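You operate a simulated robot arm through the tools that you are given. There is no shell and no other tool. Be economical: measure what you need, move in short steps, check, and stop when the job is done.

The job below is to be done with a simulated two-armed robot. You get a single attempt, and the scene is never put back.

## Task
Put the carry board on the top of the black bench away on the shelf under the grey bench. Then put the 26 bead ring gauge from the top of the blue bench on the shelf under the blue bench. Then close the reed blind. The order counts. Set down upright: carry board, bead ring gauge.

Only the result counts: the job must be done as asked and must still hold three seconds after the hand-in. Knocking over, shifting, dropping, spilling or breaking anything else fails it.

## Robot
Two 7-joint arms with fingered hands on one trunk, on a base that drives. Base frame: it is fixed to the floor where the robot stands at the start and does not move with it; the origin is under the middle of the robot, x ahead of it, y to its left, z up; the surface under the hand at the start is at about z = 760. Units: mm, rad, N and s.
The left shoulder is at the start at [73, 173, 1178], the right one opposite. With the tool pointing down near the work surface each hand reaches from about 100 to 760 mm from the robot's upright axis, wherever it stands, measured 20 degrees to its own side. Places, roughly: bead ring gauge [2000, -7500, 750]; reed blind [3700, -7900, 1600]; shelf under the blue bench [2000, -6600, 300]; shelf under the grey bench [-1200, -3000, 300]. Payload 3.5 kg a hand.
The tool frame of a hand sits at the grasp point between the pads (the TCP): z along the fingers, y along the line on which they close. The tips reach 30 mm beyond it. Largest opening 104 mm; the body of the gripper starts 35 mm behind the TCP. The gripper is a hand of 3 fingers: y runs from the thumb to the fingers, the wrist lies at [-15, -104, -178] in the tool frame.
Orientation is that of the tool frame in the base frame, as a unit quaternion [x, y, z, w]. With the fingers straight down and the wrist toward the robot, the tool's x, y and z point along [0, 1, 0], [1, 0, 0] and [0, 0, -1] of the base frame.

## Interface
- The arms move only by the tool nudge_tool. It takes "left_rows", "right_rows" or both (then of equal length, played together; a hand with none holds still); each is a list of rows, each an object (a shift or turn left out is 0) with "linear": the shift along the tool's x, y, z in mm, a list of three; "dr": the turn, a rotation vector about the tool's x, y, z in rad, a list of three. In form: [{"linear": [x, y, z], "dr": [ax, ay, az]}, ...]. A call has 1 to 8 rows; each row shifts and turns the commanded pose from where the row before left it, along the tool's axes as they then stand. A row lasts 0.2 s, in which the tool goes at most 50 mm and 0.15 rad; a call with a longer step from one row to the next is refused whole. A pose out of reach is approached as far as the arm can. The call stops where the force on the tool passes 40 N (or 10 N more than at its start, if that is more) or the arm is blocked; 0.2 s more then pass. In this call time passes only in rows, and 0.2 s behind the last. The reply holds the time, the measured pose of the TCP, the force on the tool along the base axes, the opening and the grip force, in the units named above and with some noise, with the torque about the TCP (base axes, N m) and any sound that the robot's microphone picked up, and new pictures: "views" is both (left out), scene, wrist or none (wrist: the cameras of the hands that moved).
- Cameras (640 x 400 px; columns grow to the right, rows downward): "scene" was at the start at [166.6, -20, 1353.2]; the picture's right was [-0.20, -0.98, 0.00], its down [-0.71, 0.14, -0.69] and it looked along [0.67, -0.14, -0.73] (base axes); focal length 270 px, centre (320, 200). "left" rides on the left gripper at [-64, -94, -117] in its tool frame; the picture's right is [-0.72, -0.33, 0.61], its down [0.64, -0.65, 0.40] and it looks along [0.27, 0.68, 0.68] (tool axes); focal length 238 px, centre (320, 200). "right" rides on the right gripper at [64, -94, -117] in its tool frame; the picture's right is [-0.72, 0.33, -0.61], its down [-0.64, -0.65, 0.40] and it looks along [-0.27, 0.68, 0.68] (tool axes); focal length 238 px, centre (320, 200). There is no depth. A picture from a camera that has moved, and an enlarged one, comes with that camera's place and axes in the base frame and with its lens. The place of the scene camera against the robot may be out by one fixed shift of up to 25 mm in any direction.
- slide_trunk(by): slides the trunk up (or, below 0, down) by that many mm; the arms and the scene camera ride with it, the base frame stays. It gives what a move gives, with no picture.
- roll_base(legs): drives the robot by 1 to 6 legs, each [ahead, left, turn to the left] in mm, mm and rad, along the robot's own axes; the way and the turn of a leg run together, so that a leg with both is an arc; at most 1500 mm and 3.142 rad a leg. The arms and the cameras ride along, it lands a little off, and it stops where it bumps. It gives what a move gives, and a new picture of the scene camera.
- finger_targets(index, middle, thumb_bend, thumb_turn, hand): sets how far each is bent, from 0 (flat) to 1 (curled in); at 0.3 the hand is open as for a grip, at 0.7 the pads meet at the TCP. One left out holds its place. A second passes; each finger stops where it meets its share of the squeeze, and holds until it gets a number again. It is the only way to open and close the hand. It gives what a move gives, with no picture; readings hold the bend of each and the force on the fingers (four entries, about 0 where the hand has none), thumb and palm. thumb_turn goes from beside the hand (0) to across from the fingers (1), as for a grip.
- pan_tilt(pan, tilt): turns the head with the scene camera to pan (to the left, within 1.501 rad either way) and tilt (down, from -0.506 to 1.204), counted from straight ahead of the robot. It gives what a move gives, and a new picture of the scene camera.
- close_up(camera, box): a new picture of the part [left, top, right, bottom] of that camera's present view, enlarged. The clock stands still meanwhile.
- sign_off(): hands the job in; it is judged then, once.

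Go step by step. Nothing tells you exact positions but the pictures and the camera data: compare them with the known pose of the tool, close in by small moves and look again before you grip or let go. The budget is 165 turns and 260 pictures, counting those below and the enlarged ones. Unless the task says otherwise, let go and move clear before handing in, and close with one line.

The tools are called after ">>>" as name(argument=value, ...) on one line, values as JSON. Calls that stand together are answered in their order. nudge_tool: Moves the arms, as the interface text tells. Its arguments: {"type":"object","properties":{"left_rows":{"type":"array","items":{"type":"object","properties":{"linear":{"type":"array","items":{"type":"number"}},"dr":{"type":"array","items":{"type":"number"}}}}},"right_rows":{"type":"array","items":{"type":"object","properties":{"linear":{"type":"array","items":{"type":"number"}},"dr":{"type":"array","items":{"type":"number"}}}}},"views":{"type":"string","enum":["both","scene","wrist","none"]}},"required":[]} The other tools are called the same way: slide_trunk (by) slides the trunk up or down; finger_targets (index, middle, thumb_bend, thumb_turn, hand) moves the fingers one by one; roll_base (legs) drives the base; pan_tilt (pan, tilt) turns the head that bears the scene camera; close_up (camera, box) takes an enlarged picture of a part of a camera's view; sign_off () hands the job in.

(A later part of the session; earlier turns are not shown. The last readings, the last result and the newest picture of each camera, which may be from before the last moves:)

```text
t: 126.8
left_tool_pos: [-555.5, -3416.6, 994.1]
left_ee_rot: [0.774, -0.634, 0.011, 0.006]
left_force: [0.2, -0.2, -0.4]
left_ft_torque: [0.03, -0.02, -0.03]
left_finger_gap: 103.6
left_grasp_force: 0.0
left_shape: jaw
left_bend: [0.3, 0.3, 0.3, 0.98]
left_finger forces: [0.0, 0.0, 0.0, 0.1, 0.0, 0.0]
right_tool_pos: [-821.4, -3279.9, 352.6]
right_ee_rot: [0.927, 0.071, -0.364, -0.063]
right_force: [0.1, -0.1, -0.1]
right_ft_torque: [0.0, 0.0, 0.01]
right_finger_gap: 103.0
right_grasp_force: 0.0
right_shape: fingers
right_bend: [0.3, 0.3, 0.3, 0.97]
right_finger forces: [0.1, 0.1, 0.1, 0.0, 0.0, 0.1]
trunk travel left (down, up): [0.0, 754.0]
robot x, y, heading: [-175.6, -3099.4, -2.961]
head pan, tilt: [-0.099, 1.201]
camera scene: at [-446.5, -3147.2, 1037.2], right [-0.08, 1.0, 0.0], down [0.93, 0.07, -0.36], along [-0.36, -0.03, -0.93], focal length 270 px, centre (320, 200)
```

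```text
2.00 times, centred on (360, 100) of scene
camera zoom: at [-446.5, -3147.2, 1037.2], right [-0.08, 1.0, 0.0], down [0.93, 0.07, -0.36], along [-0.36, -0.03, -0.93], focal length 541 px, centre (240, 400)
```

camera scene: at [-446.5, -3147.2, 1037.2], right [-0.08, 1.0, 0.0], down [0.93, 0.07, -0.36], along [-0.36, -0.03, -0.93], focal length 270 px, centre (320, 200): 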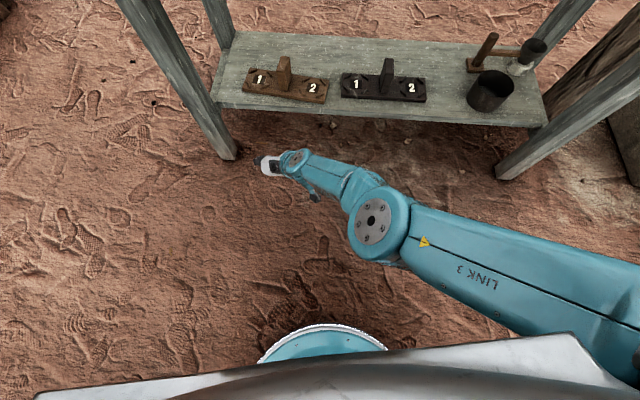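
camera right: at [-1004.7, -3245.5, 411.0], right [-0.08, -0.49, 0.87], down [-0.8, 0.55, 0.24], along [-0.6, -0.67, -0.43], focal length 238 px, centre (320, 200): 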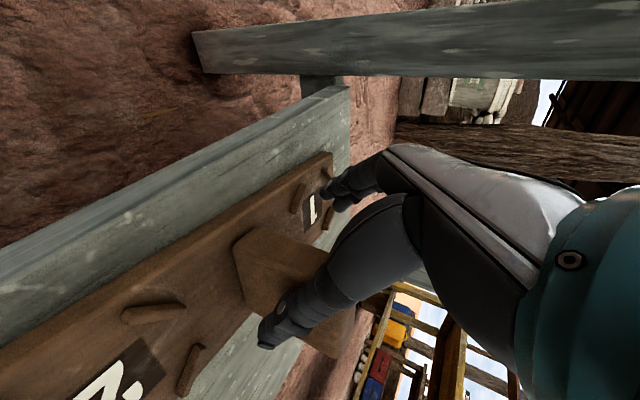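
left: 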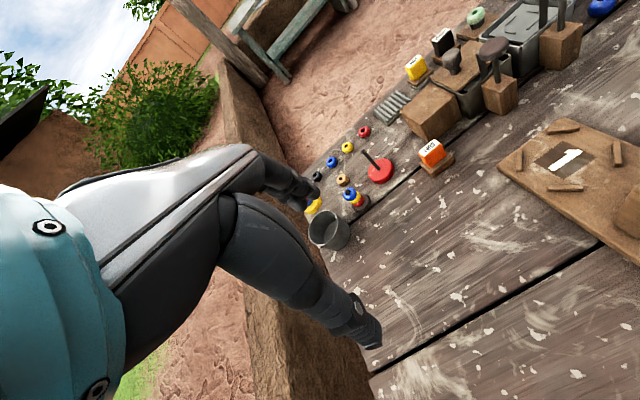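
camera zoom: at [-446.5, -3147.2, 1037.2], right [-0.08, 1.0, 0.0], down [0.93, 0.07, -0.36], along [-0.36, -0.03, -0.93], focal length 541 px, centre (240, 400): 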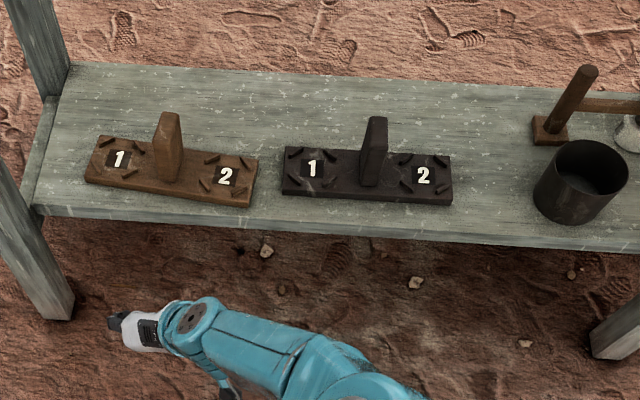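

The carry board is neatly on the grey bench's shelf. Next comes the bead ring gauge: I raise the trunk, turn toward the blue bench, and look.

>>> slide_trunk(by=275)

>>> roll_base(legs=[[-50, 0, 0], [0, 0, 1.7]])

>>> pan_tilt(pan=0.15, tilt=0.25)

```text
t: 129.6
left_tool_pos: [-556.0, -3417.0, 1268.7]
left_ee_rot: [0.774, -0.633, 0.012, 0.006]
left_force: [-0.2, -0.3, 0.2]
left_ft_torque: [0.01, 0.03, 0.01]
left_finger_gap: 104.1
left_grasp_force: 0.0
left_shape: jaw
left_bend: [0.3, 0.3, 0.3, 0.98]
left_finger forces: [0.0, 0.1, 0.0, 0.1, 0.0, 0.0]
right_tool_pos: [-860.8, -3287.2, 823.4]
right_ee_rot: [0.856, 0.05, -0.512, -0.047]
right_force: [0.8, -0.4, -0.6]
right_ft_torque: [-0.03, -0.02, -0.01]
right_finger_gap: 102.8
right_grasp_force: 0.0
right_shape: fingers
right_bend: [0.3, 0.3, 0.3, 0.97]
right_finger forces: [0.1, 0.0, 0.1, 0.0, 0.1, 0.1]
trunk travel left (down, up): [-275.0, 479.0]
robot x, y, heading: [-175.0, -3096.8, -2.966]
head pan, tilt: [-0.099, 1.201]
```

```text
t: 134.7
left_tool_pos: [245.9, -3418.2, 1269.0]
left_ee_rot: [0.985, 0.174, 0.011, -0.005]
left_force: [-0.1, 0.4, 0.3]
left_ft_torque: [-0.01, -0.01, -0.01]
left_finger_gap: 103.8
left_grasp_force: 0.1
left_shape: jaw
left_bend: [0.3, 0.3, 0.3, 0.98]
left_finger forces: [0.0, 0.0, 0.0, 0.0, 0.0, 0.1]
right_tool_pos: [163.8, -3738.8, 823.4]
right_ee_rot: [0.521, 0.682, -0.369, 0.357]
right_force: [0.1, -0.1, -0.9]
right_ft_torque: [-0.02, 0.01, 0.0]
right_finger_gap: 102.7
right_grasp_force: 0.3
right_shape: fingers
right_bend: [0.3, 0.3, 0.3, 0.97]
right_finger forces: [0.0, 0.0, 0.1, 0.0, 0.0, 0.0]
trunk travel left (down, up): [-275.0, 479.0]
robot x, y, heading: [-122.2, -3089.0, -1.238]
head pan, tilt: [-0.099, 1.201]
camera scene: at [-78.1, -3222.2, 1326.7], right [-0.97, -0.23, 0.0], down [-0.21, 0.91, -0.36], along [0.08, -0.35, -0.93], focal length 270 px, centre (320, 200)
```

scene: 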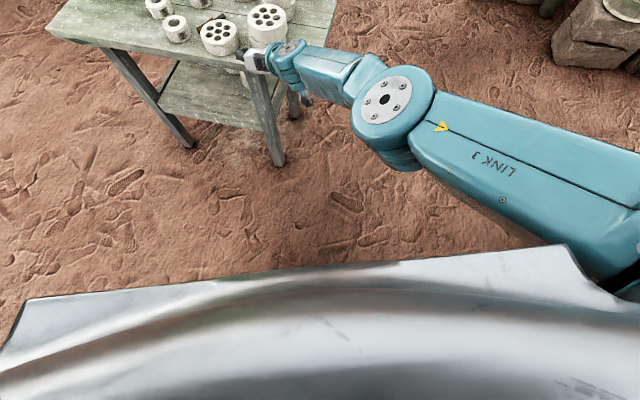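

```text
t: 135.9
left_tool_pos: [245.4, -3419.2, 1269.9]
left_ee_rot: [0.985, 0.173, 0.012, -0.005]
left_force: [0.0, 0.7, -0.5]
left_ft_torque: [-0.01, 0.0, -0.02]
left_finger_gap: 103.5
left_grasp_force: 0.1
left_shape: jaw
left_bend: [0.3, 0.3, 0.3, 0.98]
left_finger forces: [0.0, 0.1, 0.0, 0.1, 0.0, 0.0]
right_tool_pos: [162.5, -3739.3, 822.9]
right_ee_rot: [0.521, 0.681, -0.369, 0.358]
right_force: [0.5, 0.3, 0.7]
right_ft_torque: [0.0, -0.02, -0.01]
right_finger_gap: 102.8
right_grasp_force: 0.1
right_shape: fingers
right_bend: [0.3, 0.3, 0.3, 0.97]
right_finger forces: [0.1, 0.1, 0.0, 0.0, 0.1, 0.0]
trunk travel left (down, up): [-275.0, 479.0]
robot x, y, heading: [-126.6, -3092.0, -1.238]
head pan, tilt: [0.15, 0.25]
camera scene: at [-47.9, -3250.7, 1403.5], right [-0.89, -0.46, 0.0], down [-0.11, 0.22, -0.97], along [0.45, -0.86, -0.25], focal length 270 px, centre (320, 200)
```

scene: 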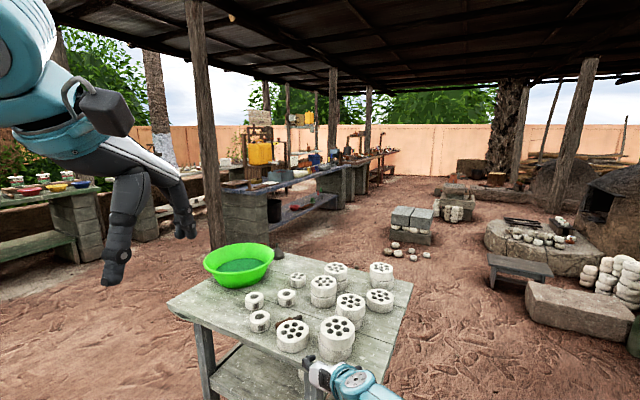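

The right hand is near the mud cylinder table, so I back away first, then return it to a neutral pointing-down pose.

>>> roll_base(legs=[[-250, 0, 0], [0, 0, -0.333], [0, -300, 0]])

>>> nudge_tool(right_rows=[{"dr": [0, 0.145, 0]}, {"dr": [0, 0.145, 0]}, {"dr": [0, 0.145, 0]}, {"dr": [0, 0.145, 0]}, {"dr": [0, 0.145, 0]}, {"dr": [0, 0.145, 0]}, {"dr": [0, 0.145, 0]}, {"dr": [0, 0, 0.145], "linear": [0, 0, -30]}], views="none")

>>> nudge_tool(right_rows=[{"dr": [0, 0, 0.145], "linear": [0, 0, -30]}, {"dr": [0, 0, 0.145], "linear": [0, 0, -30]}, {"dr": [0, 0, 0.145], "linear": [0, 0, -30]}, {"dr": [0, 0, 0.145], "linear": [0, 0, -30]}, {"dr": [0, 0, 0.145]}, {"dr": [0, 0, 0.145]}, {"dr": [0, 0, 0.145]}, {"dr": [0, 0, 0.145]}], views="none")

```text
t: 140.4
left_tool_pos: [-252.9, -3280.1, 1270.7]
left_ee_rot: [1.0, 0.011, 0.013, -0.003]
left_force: [0.0, -1.1, -0.5]
left_ft_torque: [0.0, -0.01, -0.03]
left_finger_gap: 103.9
left_grasp_force: 0.0
left_shape: jaw
left_bend: [0.3, 0.3, 0.3, 0.98]
left_finger forces: [0.0, 0.0, 0.0, 0.0, 0.0, 0.1]
right_tool_pos: [-433.8, -3555.9, 823.7]
right_ee_rot: [0.625, 0.588, -0.421, 0.294]
right_force: [-0.1, -0.5, -0.2]
right_ft_torque: [-0.02, -0.03, 0.02]
right_finger_gap: 102.4
right_grasp_force: 0.1
right_shape: fingers
right_bend: [0.3, 0.3, 0.3, 0.97]
right_finger forces: [0.0, 0.0, 0.0, 0.0, 0.1, 0.1]
trunk travel left (down, up): [-275.0, 479.0]
robot x, y, heading: [-499.2, -2845.3, -1.57]
head pan, tilt: [0.15, 0.25]
camera scene: at [-475.7, -3023.7, 1403.6], right [-0.99, -0.15, 0.0], down [-0.04, 0.24, -0.97], along [0.15, -0.96, -0.25], focal length 270 px, centre (320, 200)
```

scene: 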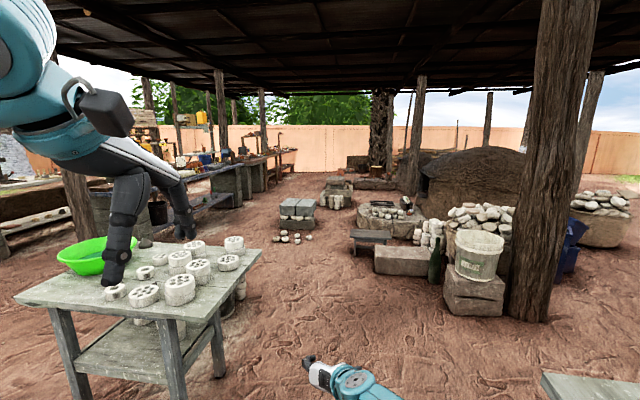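

```text
t: 142.2
left_tool_pos: [-254.7, -3279.0, 1270.2]
left_ee_rot: [1.0, 0.012, 0.013, -0.003]
left_force: [-0.6, -0.7, -0.3]
left_ft_torque: [0.0, -0.01, 0.01]
left_finger_gap: 103.9
left_grasp_force: 0.1
left_shape: jaw
left_bend: [0.3, 0.3, 0.3, 0.98]
left_finger forces: [0.0, 0.1, 0.0, 0.0, 0.0, 0.1]
right_tool_pos: [-474.0, -3390.0, 860.5]
right_ee_rot: [0.783, 0.592, -0.171, 0.086]
right_force: [-0.4, -0.3, 0.9]
right_ft_torque: [0.05, 0.02, 0.02]
right_finger_gap: 103.2
right_grasp_force: 0.1
right_shape: fingers
right_bend: [0.3, 0.3, 0.3, 0.98]
right_finger forces: [0.0, 0.1, 0.1, 0.0, 0.1, 0.0]
right hand out of reach, approached as far as the arm can: row 1, 2, 3, 4, 5, 6, 7
trunk travel left (down, up): [-275.0, 479.0]
robot x, y, heading: [-499.7, -2849.1, -1.568]
head pan, tilt: [0.15, 0.25]
```

```text
t: 144.0
left_tool_pos: [-253.4, -3279.6, 1269.4]
left_ee_rot: [1.0, 0.011, 0.011, -0.003]
left_force: [-0.9, 0.3, -0.2]
left_ft_torque: [0.04, 0.0, 0.03]
left_finger_gap: 103.8
left_grasp_force: 0.0
left_shape: jaw
left_bend: [0.3, 0.3, 0.3, 0.98]
left_finger forces: [0.1, 0.0, 0.1, 0.1, 0.0, 0.0]
right_tool_pos: [-452.1, -3351.3, 969.4]
right_ee_rot: [0.979, 0.068, -0.097, 0.166]
right_force: [-0.8, -0.1, 0.6]
right_ft_torque: [-0.01, -0.01, -0.01]
right_finger_gap: 102.9
right_grasp_force: 0.2
right_shape: fingers
right_bend: [0.3, 0.3, 0.3, 0.98]
right_finger forces: [0.0, 0.0, 0.0, 0.0, 0.0, 0.0]
trunk travel left (down, up): [-275.0, 479.0]
robot x, y, heading: [-498.8, -2847.4, -1.571]
head pan, tilt: [0.15, 0.25]
```

The way ahead is clear. I finish straightening the right hand and drive toward the blue bench.

>>> nudge_tool(right_rows=[{"dr": [0.112, 0.065, 0.046]}, {"dr": [0.112, 0.065, 0.046]}, {"dr": [0.112, 0.065, 0.046]}, {"linear": [-45, 0, 0]}, {"linear": [-45, 0, 0]}, {"linear": [-45, 0, 0]}, {"linear": [-45, 0, 0]}], views="none")

>>> roll_base(legs=[[1400, 0, 0], [700, 0, 0], [0, 0, 0.75]])

```text
t: 145.6
left_tool_pos: [-253.3, -3278.8, 1269.7]
left_ee_rot: [1.0, 0.011, 0.012, -0.004]
left_force: [-0.5, 0.1, 0.7]
left_ft_torque: [0.01, -0.01, -0.02]
left_finger_gap: 103.9
left_grasp_force: 0.1
left_shape: jaw
left_bend: [0.3, 0.3, 0.3, 0.98]
left_finger forces: [0.0, 0.0, 0.0, 0.0, 0.0, 0.0]
right_tool_pos: [-635.5, -3350.0, 970.4]
right_ee_rot: [1.0, -0.001, -0.001, -0.001]
right_force: [-0.7, 0.0, -0.2]
right_ft_torque: [0.0, 0.0, 0.01]
right_finger_gap: 103.1
right_grasp_force: 0.1
right_shape: fingers
right_bend: [0.3, 0.3, 0.3, 0.98]
right_finger forces: [0.0, 0.0, 0.1, 0.0, 0.0, 0.1]
trunk travel left (down, up): [-275.0, 479.0]
robot x, y, heading: [-496.3, -2848.6, -1.566]
head pan, tilt: [0.15, 0.25]
```

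```text
t: 158.0
left_tool_pos: [2.7, -5095.9, 1269.2]
left_ee_rot: [0.926, 0.377, 0.009, -0.007]
left_force: [-0.5, -0.2, 0.0]
left_ft_torque: [0.04, -0.02, 0.04]
left_finger_gap: 103.8
left_grasp_force: 0.1
left_shape: jaw
left_bend: [0.3, 0.3, 0.3, 0.98]
left_finger forces: [0.0, 0.0, 0.0, 0.0, 0.0, 0.0]
right_tool_pos: [-228.7, -5406.7, 970.2]
right_ee_rot: [0.931, 0.366, 0.0, -0.001]
right_force: [-0.2, 0.5, 0.2]
right_ft_torque: [0.01, -0.02, -0.03]
right_finger_gap: 102.8
right_grasp_force: 0.1
right_shape: fingers
right_bend: [0.3, 0.3, 0.3, 0.98]
right_finger forces: [0.0, 0.0, 0.0, 0.0, 0.0, 0.0]
trunk travel left (down, up): [-275.0, 479.0]
robot x, y, heading: [-473.2, -4947.5, -0.817]
head pan, tilt: [0.15, 0.25]
camera scene: at [-335.0, -5066.8, 1403.6], right [-0.62, -0.79, 0.0], down [-0.19, 0.15, -0.97], along [0.76, -0.6, -0.25], focal length 270 px, centre (320, 200)
```

scene: 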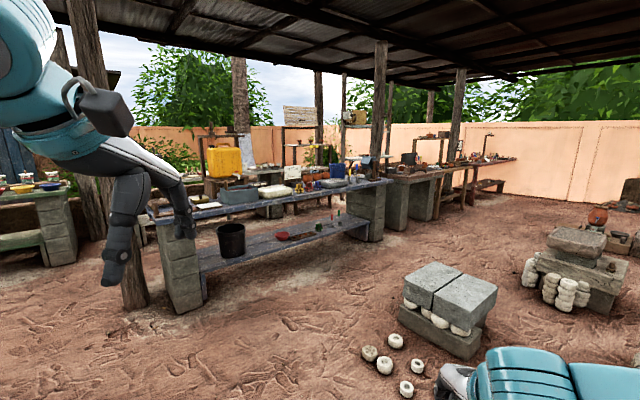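

The blue bench runs along y from about −5300 to −7700 with its front near x 1800. I drive to face it near the gauge.

>>> roll_base(legs=[[0, 0, 0.06], [1500, 0, 0], [640, 0, 0], [0, 0, 0.76], [0, -1000, 0]])

>>> pan_tilt(pan=0.0, tilt=0.5)

```text
t: 175.8
left_tool_pos: [1466.1, -7226.3, 1270.3]
left_ee_rot: [0.713, 0.701, 0.007, -0.01]
left_force: [0.3, 0.2, 0.2]
left_ft_torque: [-0.03, 0.01, 0.0]
left_finger_gap: 103.8
left_grasp_force: 0.0
left_shape: jaw
left_bend: [0.3, 0.3, 0.3, 0.98]
left_finger forces: [0.0, 0.1, 0.0, 0.1, 0.1, 0.1]
right_tool_pos: [1522.3, -7610.9, 968.4]
right_ee_rot: [0.723, 0.691, -0.001, -0.001]
right_force: [0.0, -0.3, 0.4]
right_ft_torque: [0.0, 0.04, 0.01]
right_finger_gap: 103.0
right_grasp_force: 0.0
right_shape: fingers
right_bend: [0.3, 0.3, 0.3, 0.98]
right_finger forces: [0.0, 0.0, 0.0, 0.0, 0.0, 0.1]
trunk travel left (down, up): [-275.0, 479.0]
robot x, y, heading: [1025.2, -7455.9, -0.039]
head pan, tilt: [0.15, 0.25]
camera scene: at [1206.8, -7452.5, 1403.6], right [0.11, -0.99, 0.0], down [-0.25, -0.03, -0.97], along [0.96, 0.11, -0.25], focal length 270 px, centre (320, 200)
```

scene: 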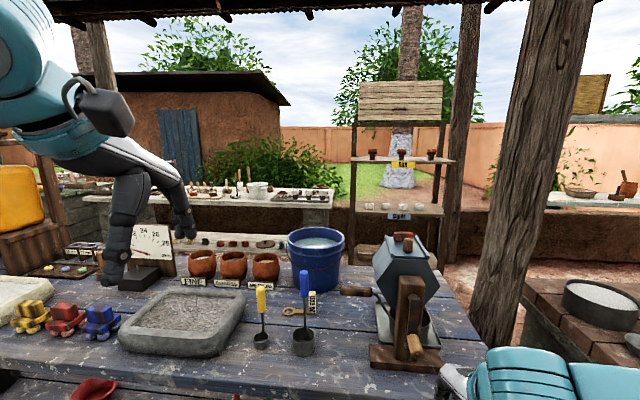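

```text
t: 176.6
left_tool_pos: [1466.4, -7227.3, 1269.1]
left_ee_rot: [0.713, 0.701, 0.006, -0.01]
left_force: [-0.1, 0.1, 0.0]
left_ft_torque: [0.0, 0.0, -0.02]
left_finger_gap: 104.1
left_grasp_force: 0.0
left_shape: jaw
left_bend: [0.3, 0.3, 0.3, 0.98]
left_finger forces: [0.0, 0.0, 0.0, 0.0, 0.1, 0.0]
right_tool_pos: [1523.3, -7611.9, 968.2]
right_ee_rot: [0.722, 0.692, -0.002, -0.001]
right_force: [-0.5, -0.2, 0.7]
right_ft_torque: [-0.02, -0.04, 0.01]
right_finger_gap: 102.9
right_grasp_force: 0.0
right_shape: fingers
right_bend: [0.3, 0.3, 0.3, 0.98]
right_finger forces: [0.0, 0.0, 0.1, 0.0, 0.0, 0.0]
trunk travel left (down, up): [-275.0, 479.0]
robot x, y, heading: [1020.8, -7455.0, -0.034]
head pan, tilt: [0.0, 0.499]
camera scene: at [1204.9, -7466.0, 1380.5], right [-0.04, -1.0, 0.0], down [-0.48, 0.02, -0.88], along [0.88, -0.03, -0.48], focal length 270 px, centre (320, 200)
```

scene: 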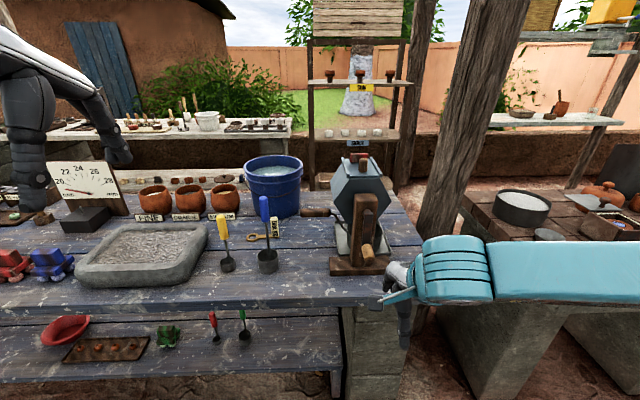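

I'm facing the blue bench with its shelf below. I zoom in to find the "26" bead ring gauge.

>>> close_up(camera="scene", box=[0, 150, 140, 290])

>>> close_up(camera="scene", box=[120, 180, 400, 300])

>>> close_up(camera="scene", box=[0, 300, 360, 400])

>>> pan_tilt(pan=0.6, tilt=0.5)

```text
2.86 times, centred on (70, 220) of scene
camera zoom: at [1204.9, -7466.0, 1380.5], right [-0.04, -1.0, 0.0], down [-0.48, 0.02, -0.88], along [0.88, -0.03, -0.48], focal length 773 px, centre (1034, 143)
```

zoom: 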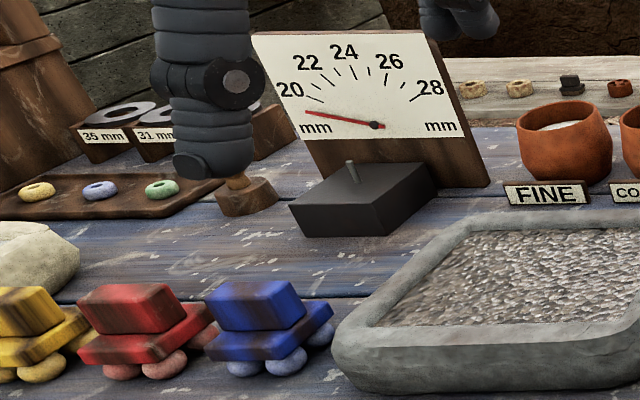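

```text
2.29 times, centred on (260, 240) of scene
camera zoom: at [1204.9, -7466.0, 1380.5], right [-0.04, -1.0, 0.0], down [-0.48, 0.02, -0.88], along [0.88, -0.03, -0.48], focal length 618 px, centre (457, 109)
```

zoom: 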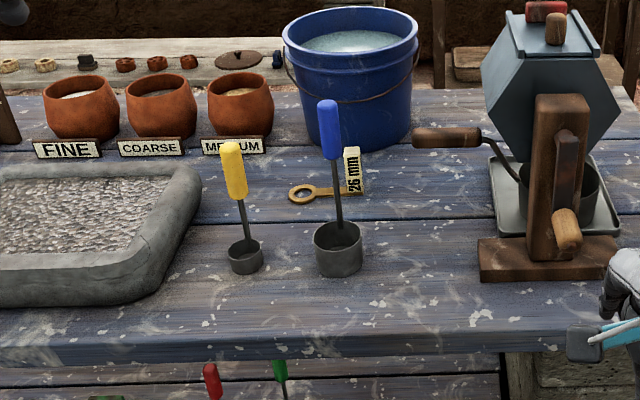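

```text
1.78 times, centred on (180, 350) of scene
camera zoom: at [1204.9, -7466.0, 1380.5], right [-0.04, -1.0, 0.0], down [-0.48, 0.02, -0.88], along [0.88, -0.03, -0.48], focal length 481 px, centre (569, -67)
```

zoom: 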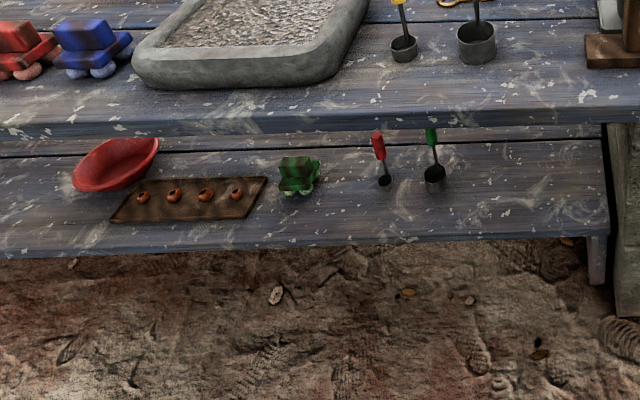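

```text
t: 177.6
left_tool_pos: [1465.1, -7226.3, 1268.5]
left_ee_rot: [0.713, 0.701, 0.006, -0.009]
left_force: [-0.6, -0.2, -1.0]
left_ft_torque: [0.03, 0.02, -0.01]
left_finger_gap: 103.9
left_grasp_force: 0.0
left_shape: jaw
left_bend: [0.3, 0.3, 0.3, 0.98]
left_finger forces: [0.1, 0.0, 0.0, 0.0, 0.0, 0.0]
right_tool_pos: [1521.0, -7611.6, 969.4]
right_ee_rot: [0.723, 0.691, 0.0, 0.0]
right_force: [0.4, -0.2, 0.1]
right_ft_torque: [0.02, -0.01, 0.04]
right_finger_gap: 103.0
right_grasp_force: 0.1
right_shape: fingers
right_bend: [0.3, 0.3, 0.3, 0.98]
right_finger forces: [0.0, 0.0, 0.0, 0.1, 0.0, 0.0]
trunk travel left (down, up): [-275.0, 479.0]
robot x, y, heading: [1023.4, -7456.0, -0.035]
head pan, tilt: [0.6, 0.499]
camera scene: at [1191.1, -7414.1, 1380.4], right [0.53, -0.85, 0.0], down [-0.41, -0.25, -0.88], along [0.74, 0.47, -0.48], focal length 270 px, centre (320, 200)
```

scene: 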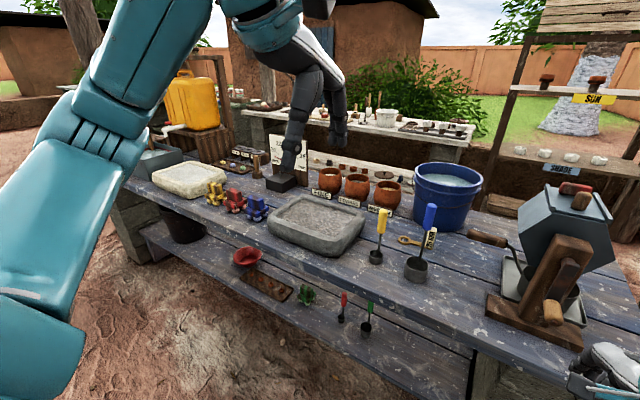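

The gauge is a golden ring with a "26 mm" upright tag, at about (2060, −7220 to −7310), behind two ladles. I'll use the left hand with its wrist turned to the left so the forearm avoids the ladles. First I tuck the right hand and yaw the left.

>>> nudge_tool(left_rows=[{"dr": [0, 0, 0.143]}, {"dr": [0, 0, 0.143]}, {"dr": [0, 0, 0.143]}, {"dr": [0, 0, 0.143]}, {"dr": [0, 0, 0.143]}, {"dr": [0, 0, 0.143]}, {"dr": [0, 0, 0.143]}, {"dr": [0, 0, 0.143]}], right_rows=[{"linear": [0, -45, -20]}, {"linear": [0, -45, -20]}, {"linear": [0, -45, -20]}, {"linear": [0, -45, -20]}, {"linear": [0, 0, -20]}, {"linear": [0, 0, -20]}, {"linear": [0, 0, 0]}, {"linear": [0, 0, 0]}], views="none")

>>> nudge_tool(left_rows=[{"dr": [0, 0, 0.142], "linear": [0, 0, 30]}, {"dr": [0, 0, 0.142], "linear": [0, 0, 30]}, {"dr": [0, 0, 0.142], "linear": [0, 0, 30]}], views="none")

>>> pan_tilt(pan=0.2, tilt=0.6)

```text
t: 179.4
left_tool_pos: [1465.4, -7226.0, 1268.7]
left_ee_rot: [0.979, 0.201, -0.001, -0.012]
left_force: [-0.7, 0.1, -0.5]
left_ft_torque: [-0.02, 0.03, -0.02]
left_finger_gap: 104.0
left_grasp_force: 0.1
left_shape: jaw
left_bend: [0.3, 0.3, 0.3, 0.98]
left_finger forces: [0.1, 0.0, 0.1, 0.1, 0.1, 0.0]
right_tool_pos: [1392.0, -7579.1, 1103.2]
right_ee_rot: [0.723, 0.691, -0.002, 0.0]
right_force: [0.0, 0.1, -0.2]
right_ft_torque: [0.0, 0.02, -0.02]
right_finger_gap: 102.9
right_grasp_force: 0.1
right_shape: fingers
right_bend: [0.3, 0.3, 0.3, 0.98]
right_finger forces: [0.0, 0.0, 0.0, 0.0, 0.0, 0.0]
right hand out of reach, approached as far as the arm can: row 3, 4
trunk travel left (down, up): [-275.0, 479.0]
robot x, y, heading: [1028.2, -7455.5, -0.036]
head pan, tilt: [0.6, 0.499]
```

```text
t: 180.2
left_tool_pos: [1465.4, -7223.7, 1181.5]
left_ee_rot: [1.0, -0.009, -0.003, -0.012]
left_force: [-0.1, -0.8, -0.2]
left_ft_torque: [0.01, -0.01, 0.0]
left_finger_gap: 103.8
left_grasp_force: 0.1
left_shape: jaw
left_bend: [0.3, 0.3, 0.3, 0.98]
left_finger forces: [0.0, 0.1, 0.0, 0.0, 0.0, 0.0]
right_tool_pos: [1393.2, -7579.0, 1104.0]
right_ee_rot: [0.722, 0.692, -0.002, -0.001]
right_force: [-0.4, -0.3, 0.7]
right_ft_torque: [-0.02, 0.0, -0.03]
right_finger_gap: 103.0
right_grasp_force: 0.0
right_shape: fingers
right_bend: [0.3, 0.3, 0.3, 0.98]
right_finger forces: [0.0, 0.1, 0.0, 0.0, 0.1, 0.0]
trunk travel left (down, up): [-275.0, 479.0]
robot x, y, heading: [1025.6, -7459.1, -0.044]
head pan, tilt: [0.6, 0.499]
```

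```text
t: 181.1
left_tool_pos: [1464.6, -7224.1, 1182.6]
left_ee_rot: [1.0, -0.008, -0.003, -0.012]
left_force: [0.6, 0.0, 0.1]
left_ft_torque: [0.02, 0.0, 0.0]
left_finger_gap: 104.0
left_grasp_force: 0.0
left_shape: jaw
left_bend: [0.3, 0.3, 0.3, 0.98]
left_finger forces: [0.1, 0.0, 0.0, 0.0, 0.0, 0.1]
right_tool_pos: [1393.4, -7579.6, 1102.6]
right_ee_rot: [0.723, 0.691, 0.0, 0.0]
right_force: [0.1, 0.1, 0.7]
right_ft_torque: [0.01, -0.01, 0.0]
right_finger_gap: 103.0
right_grasp_force: 0.0
right_shape: fingers
right_bend: [0.3, 0.3, 0.3, 0.98]
right_finger forces: [0.0, 0.0, 0.0, 0.1, 0.0, 0.1]
trunk travel left (down, up): [-275.0, 479.0]
robot x, y, heading: [1027.0, -7457.0, -0.042]
head pan, tilt: [0.201, 0.6]
camera scene: at [1201.2, -7448.2, 1371.4], right [0.16, -0.99, 0.0], down [-0.56, -0.09, -0.83], along [0.81, 0.13, -0.56], focal length 270 px, centre (320, 200)
```

scene: 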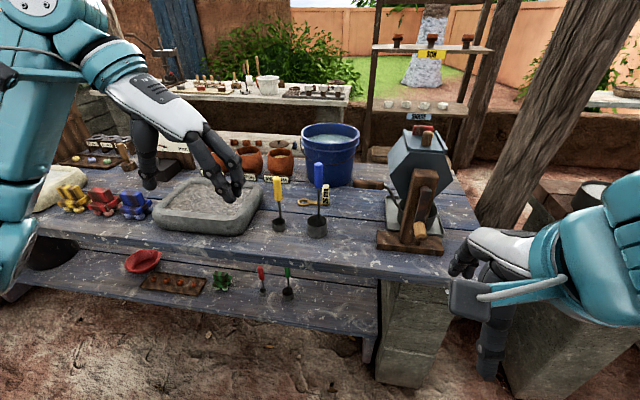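

I correct the heading and advance to the bench.

>>> roll_base(legs=[[0, 0, 0.04], [330, 0, 0]])

>>> pan_tilt(pan=0.2, tilt=0.75)

>>> close_up(camera="scene", box=[200, 80, 440, 230])

```text
t: 183.7
left_tool_pos: [1782.9, -7207.2, 1181.1]
left_ee_rot: [1.0, 0.011, -0.002, -0.012]
left_force: [0.2, 0.4, 0.2]
left_ft_torque: [0.0, 0.0, -0.02]
left_finger_gap: 103.8
left_grasp_force: 0.0
left_shape: jaw
left_bend: [0.3, 0.3, 0.3, 0.98]
left_finger forces: [0.0, 0.0, 0.0, 0.0, 0.0, 0.0]
right_tool_pos: [1726.5, -7563.8, 1102.7]
right_ee_rot: [0.708, 0.706, -0.001, -0.001]
right_force: [-0.9, 0.7, -0.4]
right_ft_torque: [0.0, 0.03, -0.02]
right_finger_gap: 103.2
right_grasp_force: 0.1
right_shape: fingers
right_bend: [0.3, 0.3, 0.3, 0.98]
right_finger forces: [0.0, 0.1, 0.0, 0.0, 0.0, 0.0]
trunk travel left (down, up): [-275.0, 479.0]
robot x, y, heading: [1352.8, -7452.7, -0.002]
head pan, tilt: [0.201, 0.6]
camera scene: at [1528.8, -7441.1, 1371.2], right [0.2, -0.98, 0.0], down [-0.55, -0.11, -0.82], along [0.81, 0.17, -0.57], focal length 270 px, centre (320, 200)
```

scene: 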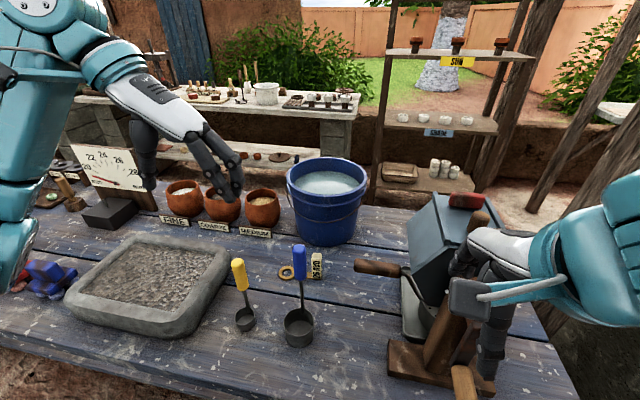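

```text
t: 184.3
left_tool_pos: [1782.2, -7206.7, 1180.7]
left_ee_rot: [1.0, 0.011, -0.002, -0.013]
left_force: [-0.2, 0.5, 0.1]
left_ft_torque: [0.01, 0.02, 0.02]
left_finger_gap: 103.6
left_grasp_force: 0.1
left_shape: jaw
left_bend: [0.3, 0.3, 0.3, 0.98]
left_finger forces: [0.0, 0.0, 0.1, 0.0, 0.0, 0.1]
right_tool_pos: [1724.4, -7564.0, 1103.4]
right_ee_rot: [0.708, 0.707, 0.0, -0.001]
right_force: [0.3, -0.1, 0.2]
right_ft_torque: [0.02, 0.02, -0.02]
right_finger_gap: 102.8
right_grasp_force: 0.1
right_shape: fingers
right_bend: [0.3, 0.3, 0.3, 0.98]
right_finger forces: [0.0, 0.0, 0.1, 0.1, 0.0, 0.1]
trunk travel left (down, up): [-275.0, 479.0]
robot x, y, heading: [1351.0, -7455.0, 0.003]
head pan, tilt: [0.201, 0.75]
camera scene: at [1522.6, -7442.2, 1358.5], right [0.2, -0.98, 0.0], down [-0.67, -0.14, -0.73], along [0.72, 0.15, -0.68], focal length 270 px, centre (320, 200)
```

scene: 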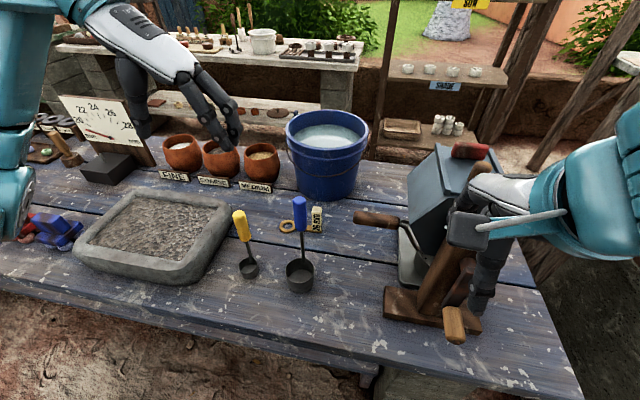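

```text
2.67 times, centred on (320, 155) of scene
camera zoom: at [1522.6, -7442.2, 1358.5], right [0.2, -0.98, 0.0], down [-0.67, -0.14, -0.73], along [0.72, 0.15, -0.68], focal length 721 px, centre (320, 320)
```

zoom: 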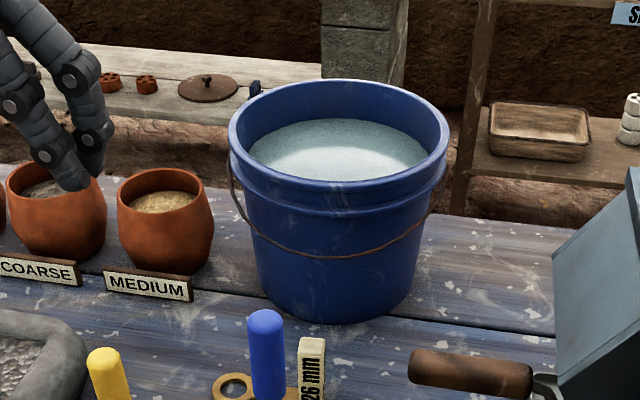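

>>> close_up(camera="scene", box=[220, 170, 400, 300])

>>> close_up(camera="left", box=[0, 0, 640, 400])

```text
3.08 times, centred on (310, 235) of scene
camera zoom: at [1522.6, -7442.2, 1358.5], right [0.2, -0.98, 0.0], down [-0.67, -0.14, -0.73], along [0.72, 0.15, -0.68], focal length 832 px, centre (351, 92)
```

zoom: 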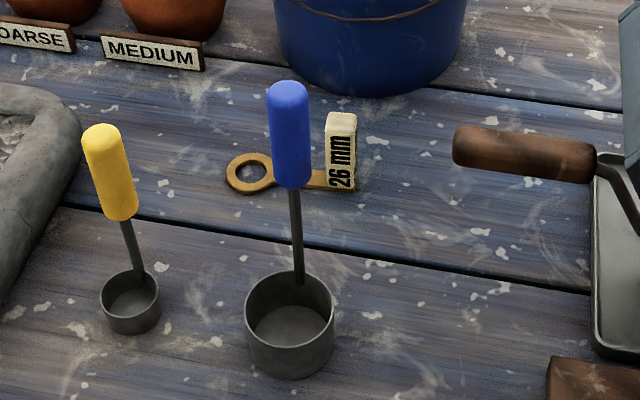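

```text
1.00 times, centred on (320, 200) of left (not enlarged: the box is as wide or as high as the picture)
camera zoom: at [1718.1, -7116.6, 1299.4], right [-0.73, 0.32, -0.6], down [0.62, 0.68, -0.39], along [0.28, -0.66, -0.7], focal length 238 px, centre (320, 200)
```

zoom: 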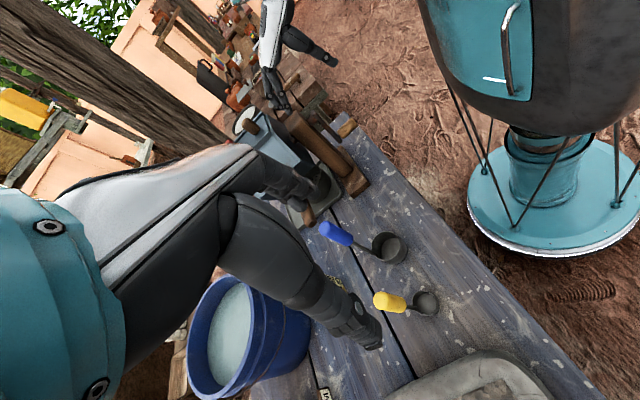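

The gauge is a ring with a tall upright "26 mm" block, at about (1990, −7313), bench top z ≈ 785. I move the left hand above the block at safe height.

>>> nudge_tool(left_rows=[{"linear": [35, 17.5, 0]}, {"linear": [35, 17.5, 0]}, {"linear": [35, 17.5, 0]}, {"linear": [35, 17.5, 0]}, {"linear": [35, 17.5, 0]}, {"linear": [32, 17.5, 0]}], views="both")

```text
t: 185.8
left_tool_pos: [1968.3, -7296.5, 1173.7]
left_ee_rot: [1.0, 0.011, -0.001, -0.012]
left_force: [0.4, 1.3, 0.2]
left_ft_torque: [-0.03, -0.01, -0.01]
left_finger_gap: 104.0
left_grasp_force: 0.1
left_shape: jaw
left_bend: [0.3, 0.3, 0.3, 0.98]
left_finger forces: [0.0, 0.0, 0.0, 0.0, 0.1, 0.0]
left hand out of reach, approached as far as the arm can: row 6
right_tool_pos: [1724.4, -7563.5, 1103.6]
right_ee_rot: [0.707, 0.707, -0.002, 0.001]
right_force: [-0.6, 0.6, 0.1]
right_ft_torque: [-0.01, 0.04, 0.01]
right_finger_gap: 102.8
right_grasp_force: 0.0
right_shape: fingers
right_bend: [0.3, 0.3, 0.3, 0.98]
right_finger forces: [0.0, 0.0, 0.0, 0.1, 0.0, 0.0]
trunk travel left (down, up): [-275.0, 479.0]
robot x, y, heading: [1353.6, -7457.9, -0.002]
head pan, tilt: [0.201, 0.75]
camera scene: at [1522.8, -7441.2, 1358.4], right [0.2, -0.98, 0.0], down [-0.67, -0.14, -0.73], along [0.72, 0.15, -0.68], focal length 270 px, centre (320, 200)
camera left: at [1903.1, -7206.0, 1291.5], right [-0.73, 0.33, -0.6], down [0.62, 0.68, -0.39], along [0.28, -0.66, -0.7], focal length 238 px, centre (320, 200)
```

scene: 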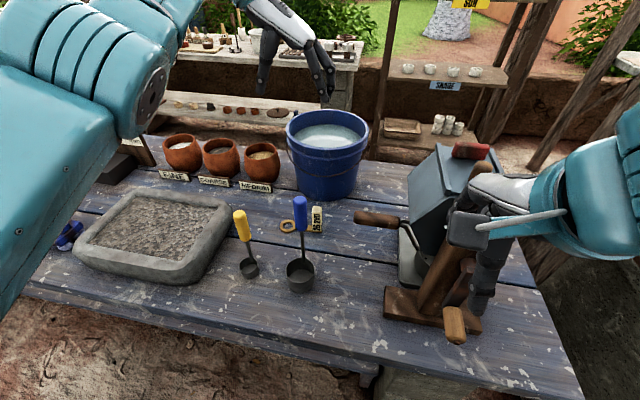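
left: 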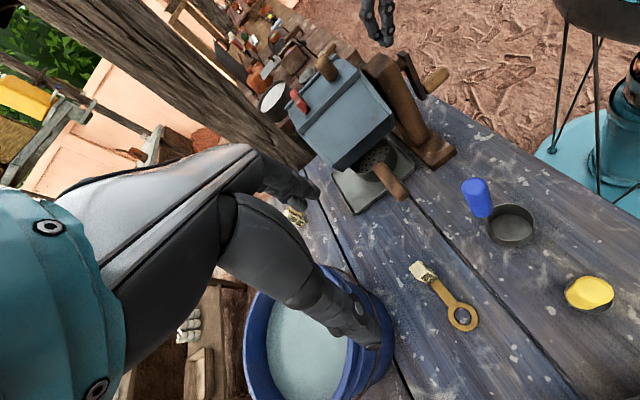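

From the wrist camera the block is at (1963, −7330), the bucket rim about 60 mm behind it and the ladle 115 mm in front. I tilt slightly and descend in between.

>>> nudge_tool(left_rows=[{"linear": [0, 10, 40], "dr": [0, 0.1, 0]}, {"linear": [0, 10, 40], "dr": [0, 0.1, 0]}, {"linear": [-8, 12, 40]}, {"linear": [-9, 0, 40]}], views="both")

```text
t: 186.8
left_tool_pos: [1968.9, -7325.3, 1012.6]
left_ee_rot: [0.995, 0.01, 0.097, -0.013]
left_force: [0.6, 0.5, 0.4]
left_ft_torque: [0.0, 0.02, -0.01]
left_finger_gap: 104.0
left_grasp_force: 0.1
left_shape: jaw
left_bend: [0.3, 0.3, 0.3, 0.98]
left_finger forces: [0.1, 0.1, 0.1, 0.0, 0.0, 0.1]
right_tool_pos: [1725.9, -7564.1, 1103.2]
right_ee_rot: [0.708, 0.706, -0.002, 0.0]
right_force: [0.3, 0.4, -0.7]
right_ft_torque: [0.0, 0.01, 0.03]
right_finger_gap: 103.2
right_grasp_force: 0.0
right_shape: fingers
right_bend: [0.3, 0.3, 0.3, 0.98]
right_finger forces: [0.0, 0.0, 0.0, 0.0, 0.0, 0.0]
trunk travel left (down, up): [-275.0, 479.0]
robot x, y, heading: [1354.0, -7457.3, -0.001]
head pan, tilt: [0.201, 0.75]
camera scene: at [1522.8, -7441.8, 1358.4], right [0.2, -0.98, 0.0], down [-0.67, -0.14, -0.73], along [0.72, 0.15, -0.68], focal length 270 px, centre (320, 200)
camera left: at [1882.5, -7235.2, 1115.2], right [-0.59, 0.33, -0.73], down [0.69, 0.68, -0.26], along [0.41, -0.66, -0.63], focal length 238 px, centre (320, 200)
```

scene: 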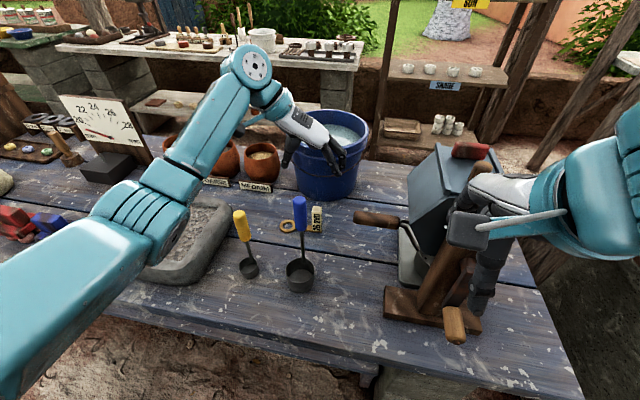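
left: 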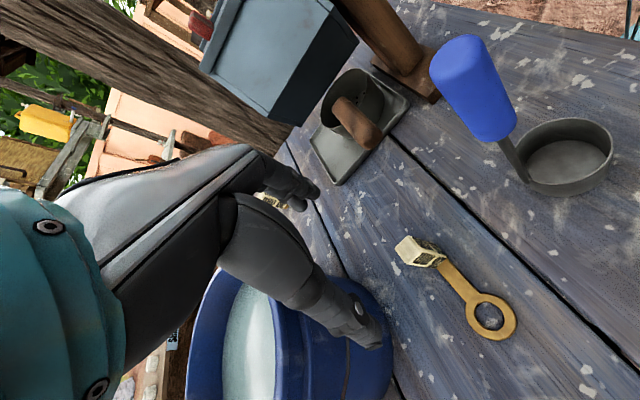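

I check the clearance between thumb and bucket before going lower.

>>> close_up(camera="left", box=[180, 180, 560, 400])

>>> close_up(camera="scene", box=[200, 60, 400, 220])

```text
1.68 times, centred on (370, 290) of left
camera zoom: at [1882.5, -7235.2, 1115.2], right [-0.59, 0.33, -0.73], down [0.69, 0.68, -0.26], along [0.41, -0.66, -0.63], focal length 401 px, centre (236, 48)
```

zoom: 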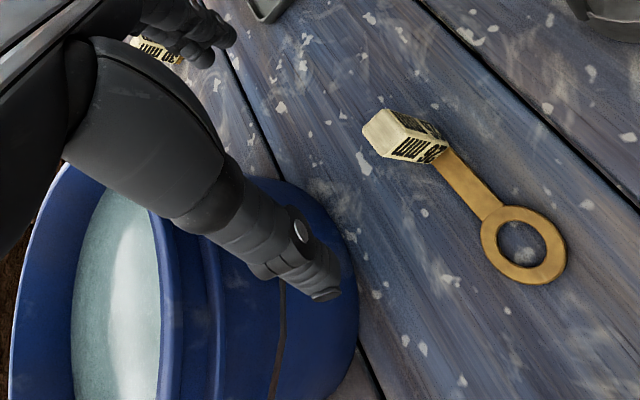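

```text
2.50 times, centred on (300, 140) of scene
camera zoom: at [1522.8, -7441.8, 1358.4], right [0.2, -0.98, 0.0], down [-0.67, -0.14, -0.73], along [0.72, 0.15, -0.68], focal length 676 px, centre (370, 350)
```

zoom: 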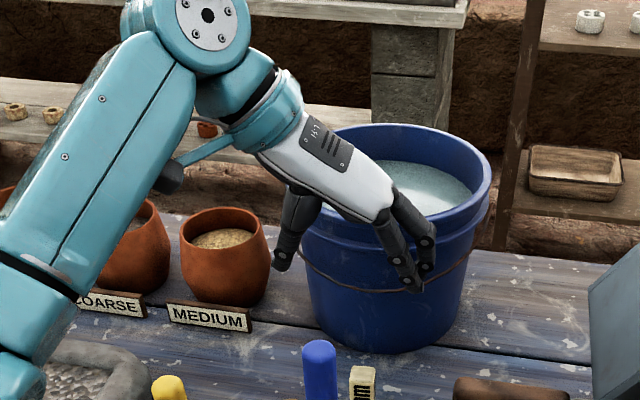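

The bucket rim is about 40–50 mm clear. I descend further, straddling the block.

>>> nudge_tool(left_rows=[{"linear": [-8, 4, 41]}, {"linear": [-8, 4, 41]}, {"linear": [-5, 3, 25]}], views="both")

```text
t: 187.6
left_tool_pos: [1969.1, -7335.2, 900.1]
left_ee_rot: [0.995, 0.011, 0.097, -0.013]
left_force: [1.4, -0.9, -0.1]
left_ft_torque: [0.0, -0.01, 0.0]
left_finger_gap: 103.6
left_grasp_force: 0.1
left_shape: jaw
left_bend: [0.3, 0.3, 0.3, 0.98]
left_finger forces: [0.1, 0.1, 0.0, 0.0, 0.0, 0.1]
right_tool_pos: [1725.2, -7564.1, 1104.4]
right_ee_rot: [0.708, 0.707, -0.001, -0.001]
right_force: [-0.7, -0.4, 0.6]
right_ft_torque: [0.0, -0.02, 0.0]
right_finger_gap: 102.8
right_grasp_force: 0.1
right_shape: fingers
right_bend: [0.3, 0.3, 0.3, 0.98]
right_finger forces: [0.0, 0.1, 0.1, 0.0, 0.0, 0.1]
trunk travel left (down, up): [-275.0, 479.0]
robot x, y, heading: [1355.3, -7454.5, 0.002]
head pan, tilt: [0.201, 0.75]
camera scene: at [1522.9, -7442.2, 1358.4], right [0.2, -0.98, 0.0], down [-0.67, -0.14, -0.73], along [0.72, 0.15, -0.68], focal length 270 px, centre (320, 200)
camera left: at [1883.8, -7244.0, 1004.1], right [-0.6, 0.33, -0.73], down [0.69, 0.68, -0.26], along [0.41, -0.66, -0.63], focal length 238 px, centre (320, 200)
```

scene: 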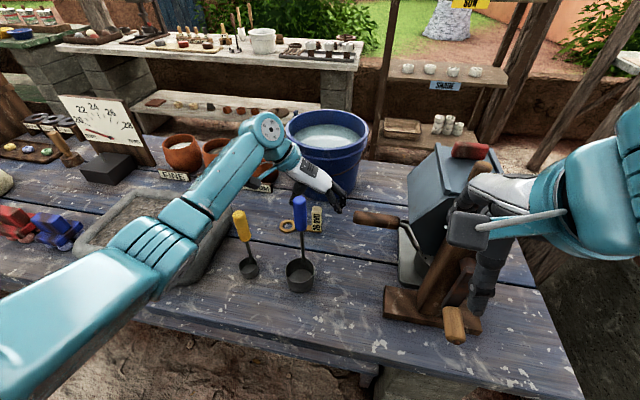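
left: 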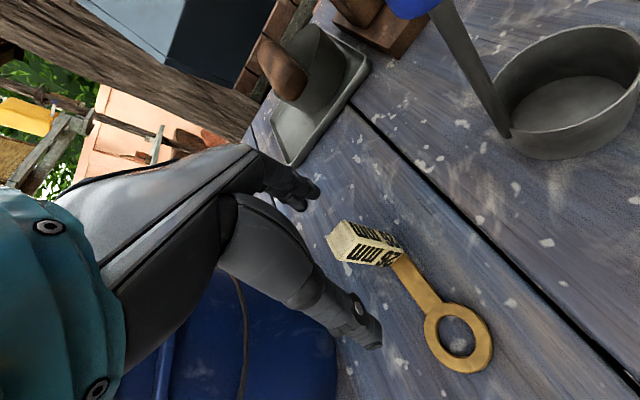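

The block is centred under the hand (top z ≈ 870). I descend to z 845.

>>> nudge_tool(left_rows=[{"linear": [-5, 1, 27]}, {"linear": [-5, 0, 27]}], views="wrist")

```text
t: 188.2
left_tool_pos: [1969.5, -7333.1, 844.3]
left_ee_rot: [0.995, 0.01, 0.097, -0.012]
left_force: [0.0, 0.4, 0.3]
left_ft_torque: [0.0, 0.0, 0.01]
left_finger_gap: 103.9
left_grasp_force: 0.0
left_shape: jaw
left_bend: [0.3, 0.3, 0.3, 0.98]
left_finger forces: [0.0, 0.1, 0.0, 0.0, 0.0, 0.0]
right_tool_pos: [1725.7, -7563.5, 1103.8]
right_ee_rot: [0.708, 0.707, -0.001, 0.0]
right_force: [-0.3, -0.5, 0.4]
right_ft_torque: [0.0, 0.03, -0.01]
right_finger_gap: 102.7
right_grasp_force: 0.1
right_shape: fingers
right_bend: [0.3, 0.3, 0.3, 0.98]
right_finger forces: [0.0, 0.0, 0.1, 0.1, 0.0, 0.0]
trunk travel left (down, up): [-275.0, 479.0]
robot x, y, heading: [1352.0, -7450.9, 0.002]
head pan, tilt: [0.201, 0.75]
camera left: at [1884.0, -7242.7, 948.3], right [-0.59, 0.33, -0.73], down [0.69, 0.68, -0.26], along [0.41, -0.66, -0.63], focal length 238 px, centre (320, 200)
```

left: 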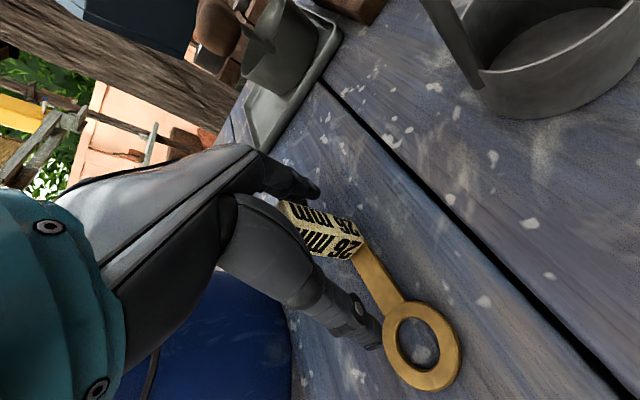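

The block is between thumb and fingers. I close and lift.

>>> finger_targets(hand="left", index=0.75, middle=0.75, thumb_bend=0.75)

>>> nudge_tool(left_rows=[{"linear": [4, 0, -20]}, {"linear": [8, 0, -40]}, {"linear": [8, 0, -40]}], views="both")

```text
t: 189.2
left_tool_pos: [1970.0, -7331.7, 847.0]
left_ee_rot: [0.995, 0.01, 0.097, -0.013]
left_force: [0.4, -0.2, 0.3]
left_ft_torque: [0.03, 0.01, 0.01]
left_finger_gap: 18.4
left_grasp_force: 12.1
left_shape: fingers
left_bend: [0.61, 0.75, 0.66, 0.97]
left_finger forces: [10.2, 1.7, 0.0, 0.0, 11.7, 0.0]
right_tool_pos: [1725.0, -7563.0, 1102.7]
right_ee_rot: [0.707, 0.707, -0.001, -0.001]
right_force: [-0.8, 0.6, 0.3]
right_ft_torque: [0.0, -0.02, 0.02]
right_finger_gap: 102.8
right_grasp_force: 0.1
right_shape: fingers
right_bend: [0.3, 0.3, 0.3, 0.98]
right_finger forces: [0.0, 0.0, 0.0, 0.0, 0.0, 0.1]
trunk travel left (down, up): [-275.0, 479.0]
robot x, y, heading: [1354.8, -7455.0, 0.006]
head pan, tilt: [0.201, 0.75]
```

```text
t: 189.9
left_tool_pos: [1971.0, -7335.9, 946.4]
left_ee_rot: [0.995, 0.011, 0.097, -0.013]
left_force: [-0.2, 0.1, -1.0]
left_ft_torque: [0.0, -0.03, -0.02]
left_finger_gap: 18.7
left_grasp_force: 11.2
left_shape: fingers
left_bend: [0.61, 0.75, 0.66, 0.97]
left_finger forces: [10.3, 1.1, 0.0, 0.1, 11.4, 0.0]
right_tool_pos: [1724.6, -7563.9, 1103.5]
right_ee_rot: [0.708, 0.706, -0.001, -0.001]
right_force: [0.2, -0.1, -0.3]
right_ft_torque: [0.02, -0.01, 0.01]
right_finger_gap: 103.0
right_grasp_force: 0.0
right_shape: fingers
right_bend: [0.3, 0.3, 0.3, 0.98]
right_finger forces: [0.0, 0.0, 0.1, 0.0, 0.0, 0.1]
trunk travel left (down, up): [-275.0, 479.0]
robot x, y, heading: [1352.5, -7458.0, 0.005]
head pan, tilt: [0.201, 0.75]
camera scene: at [1522.5, -7442.3, 1358.5], right [0.2, -0.98, 0.0], down [-0.67, -0.14, -0.73], along [0.72, 0.15, -0.68], focal length 270 px, centre (320, 200)
camera left: at [1884.0, -7246.1, 1049.8], right [-0.6, 0.33, -0.73], down [0.69, 0.68, -0.26], along [0.41, -0.66, -0.63], focal length 238 px, centre (320, 200)
```

scene: 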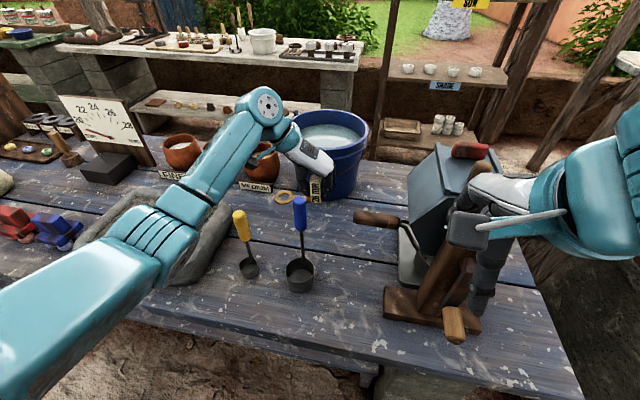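
left: 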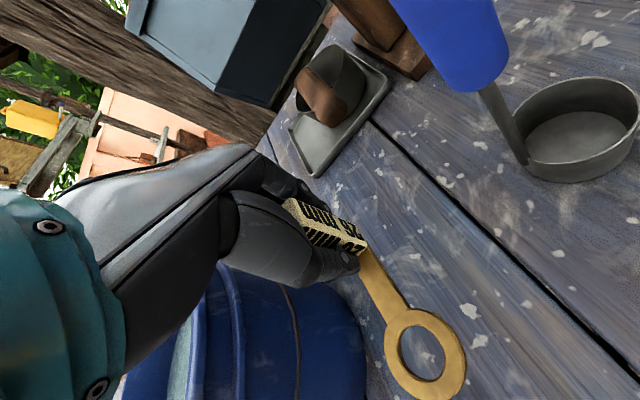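

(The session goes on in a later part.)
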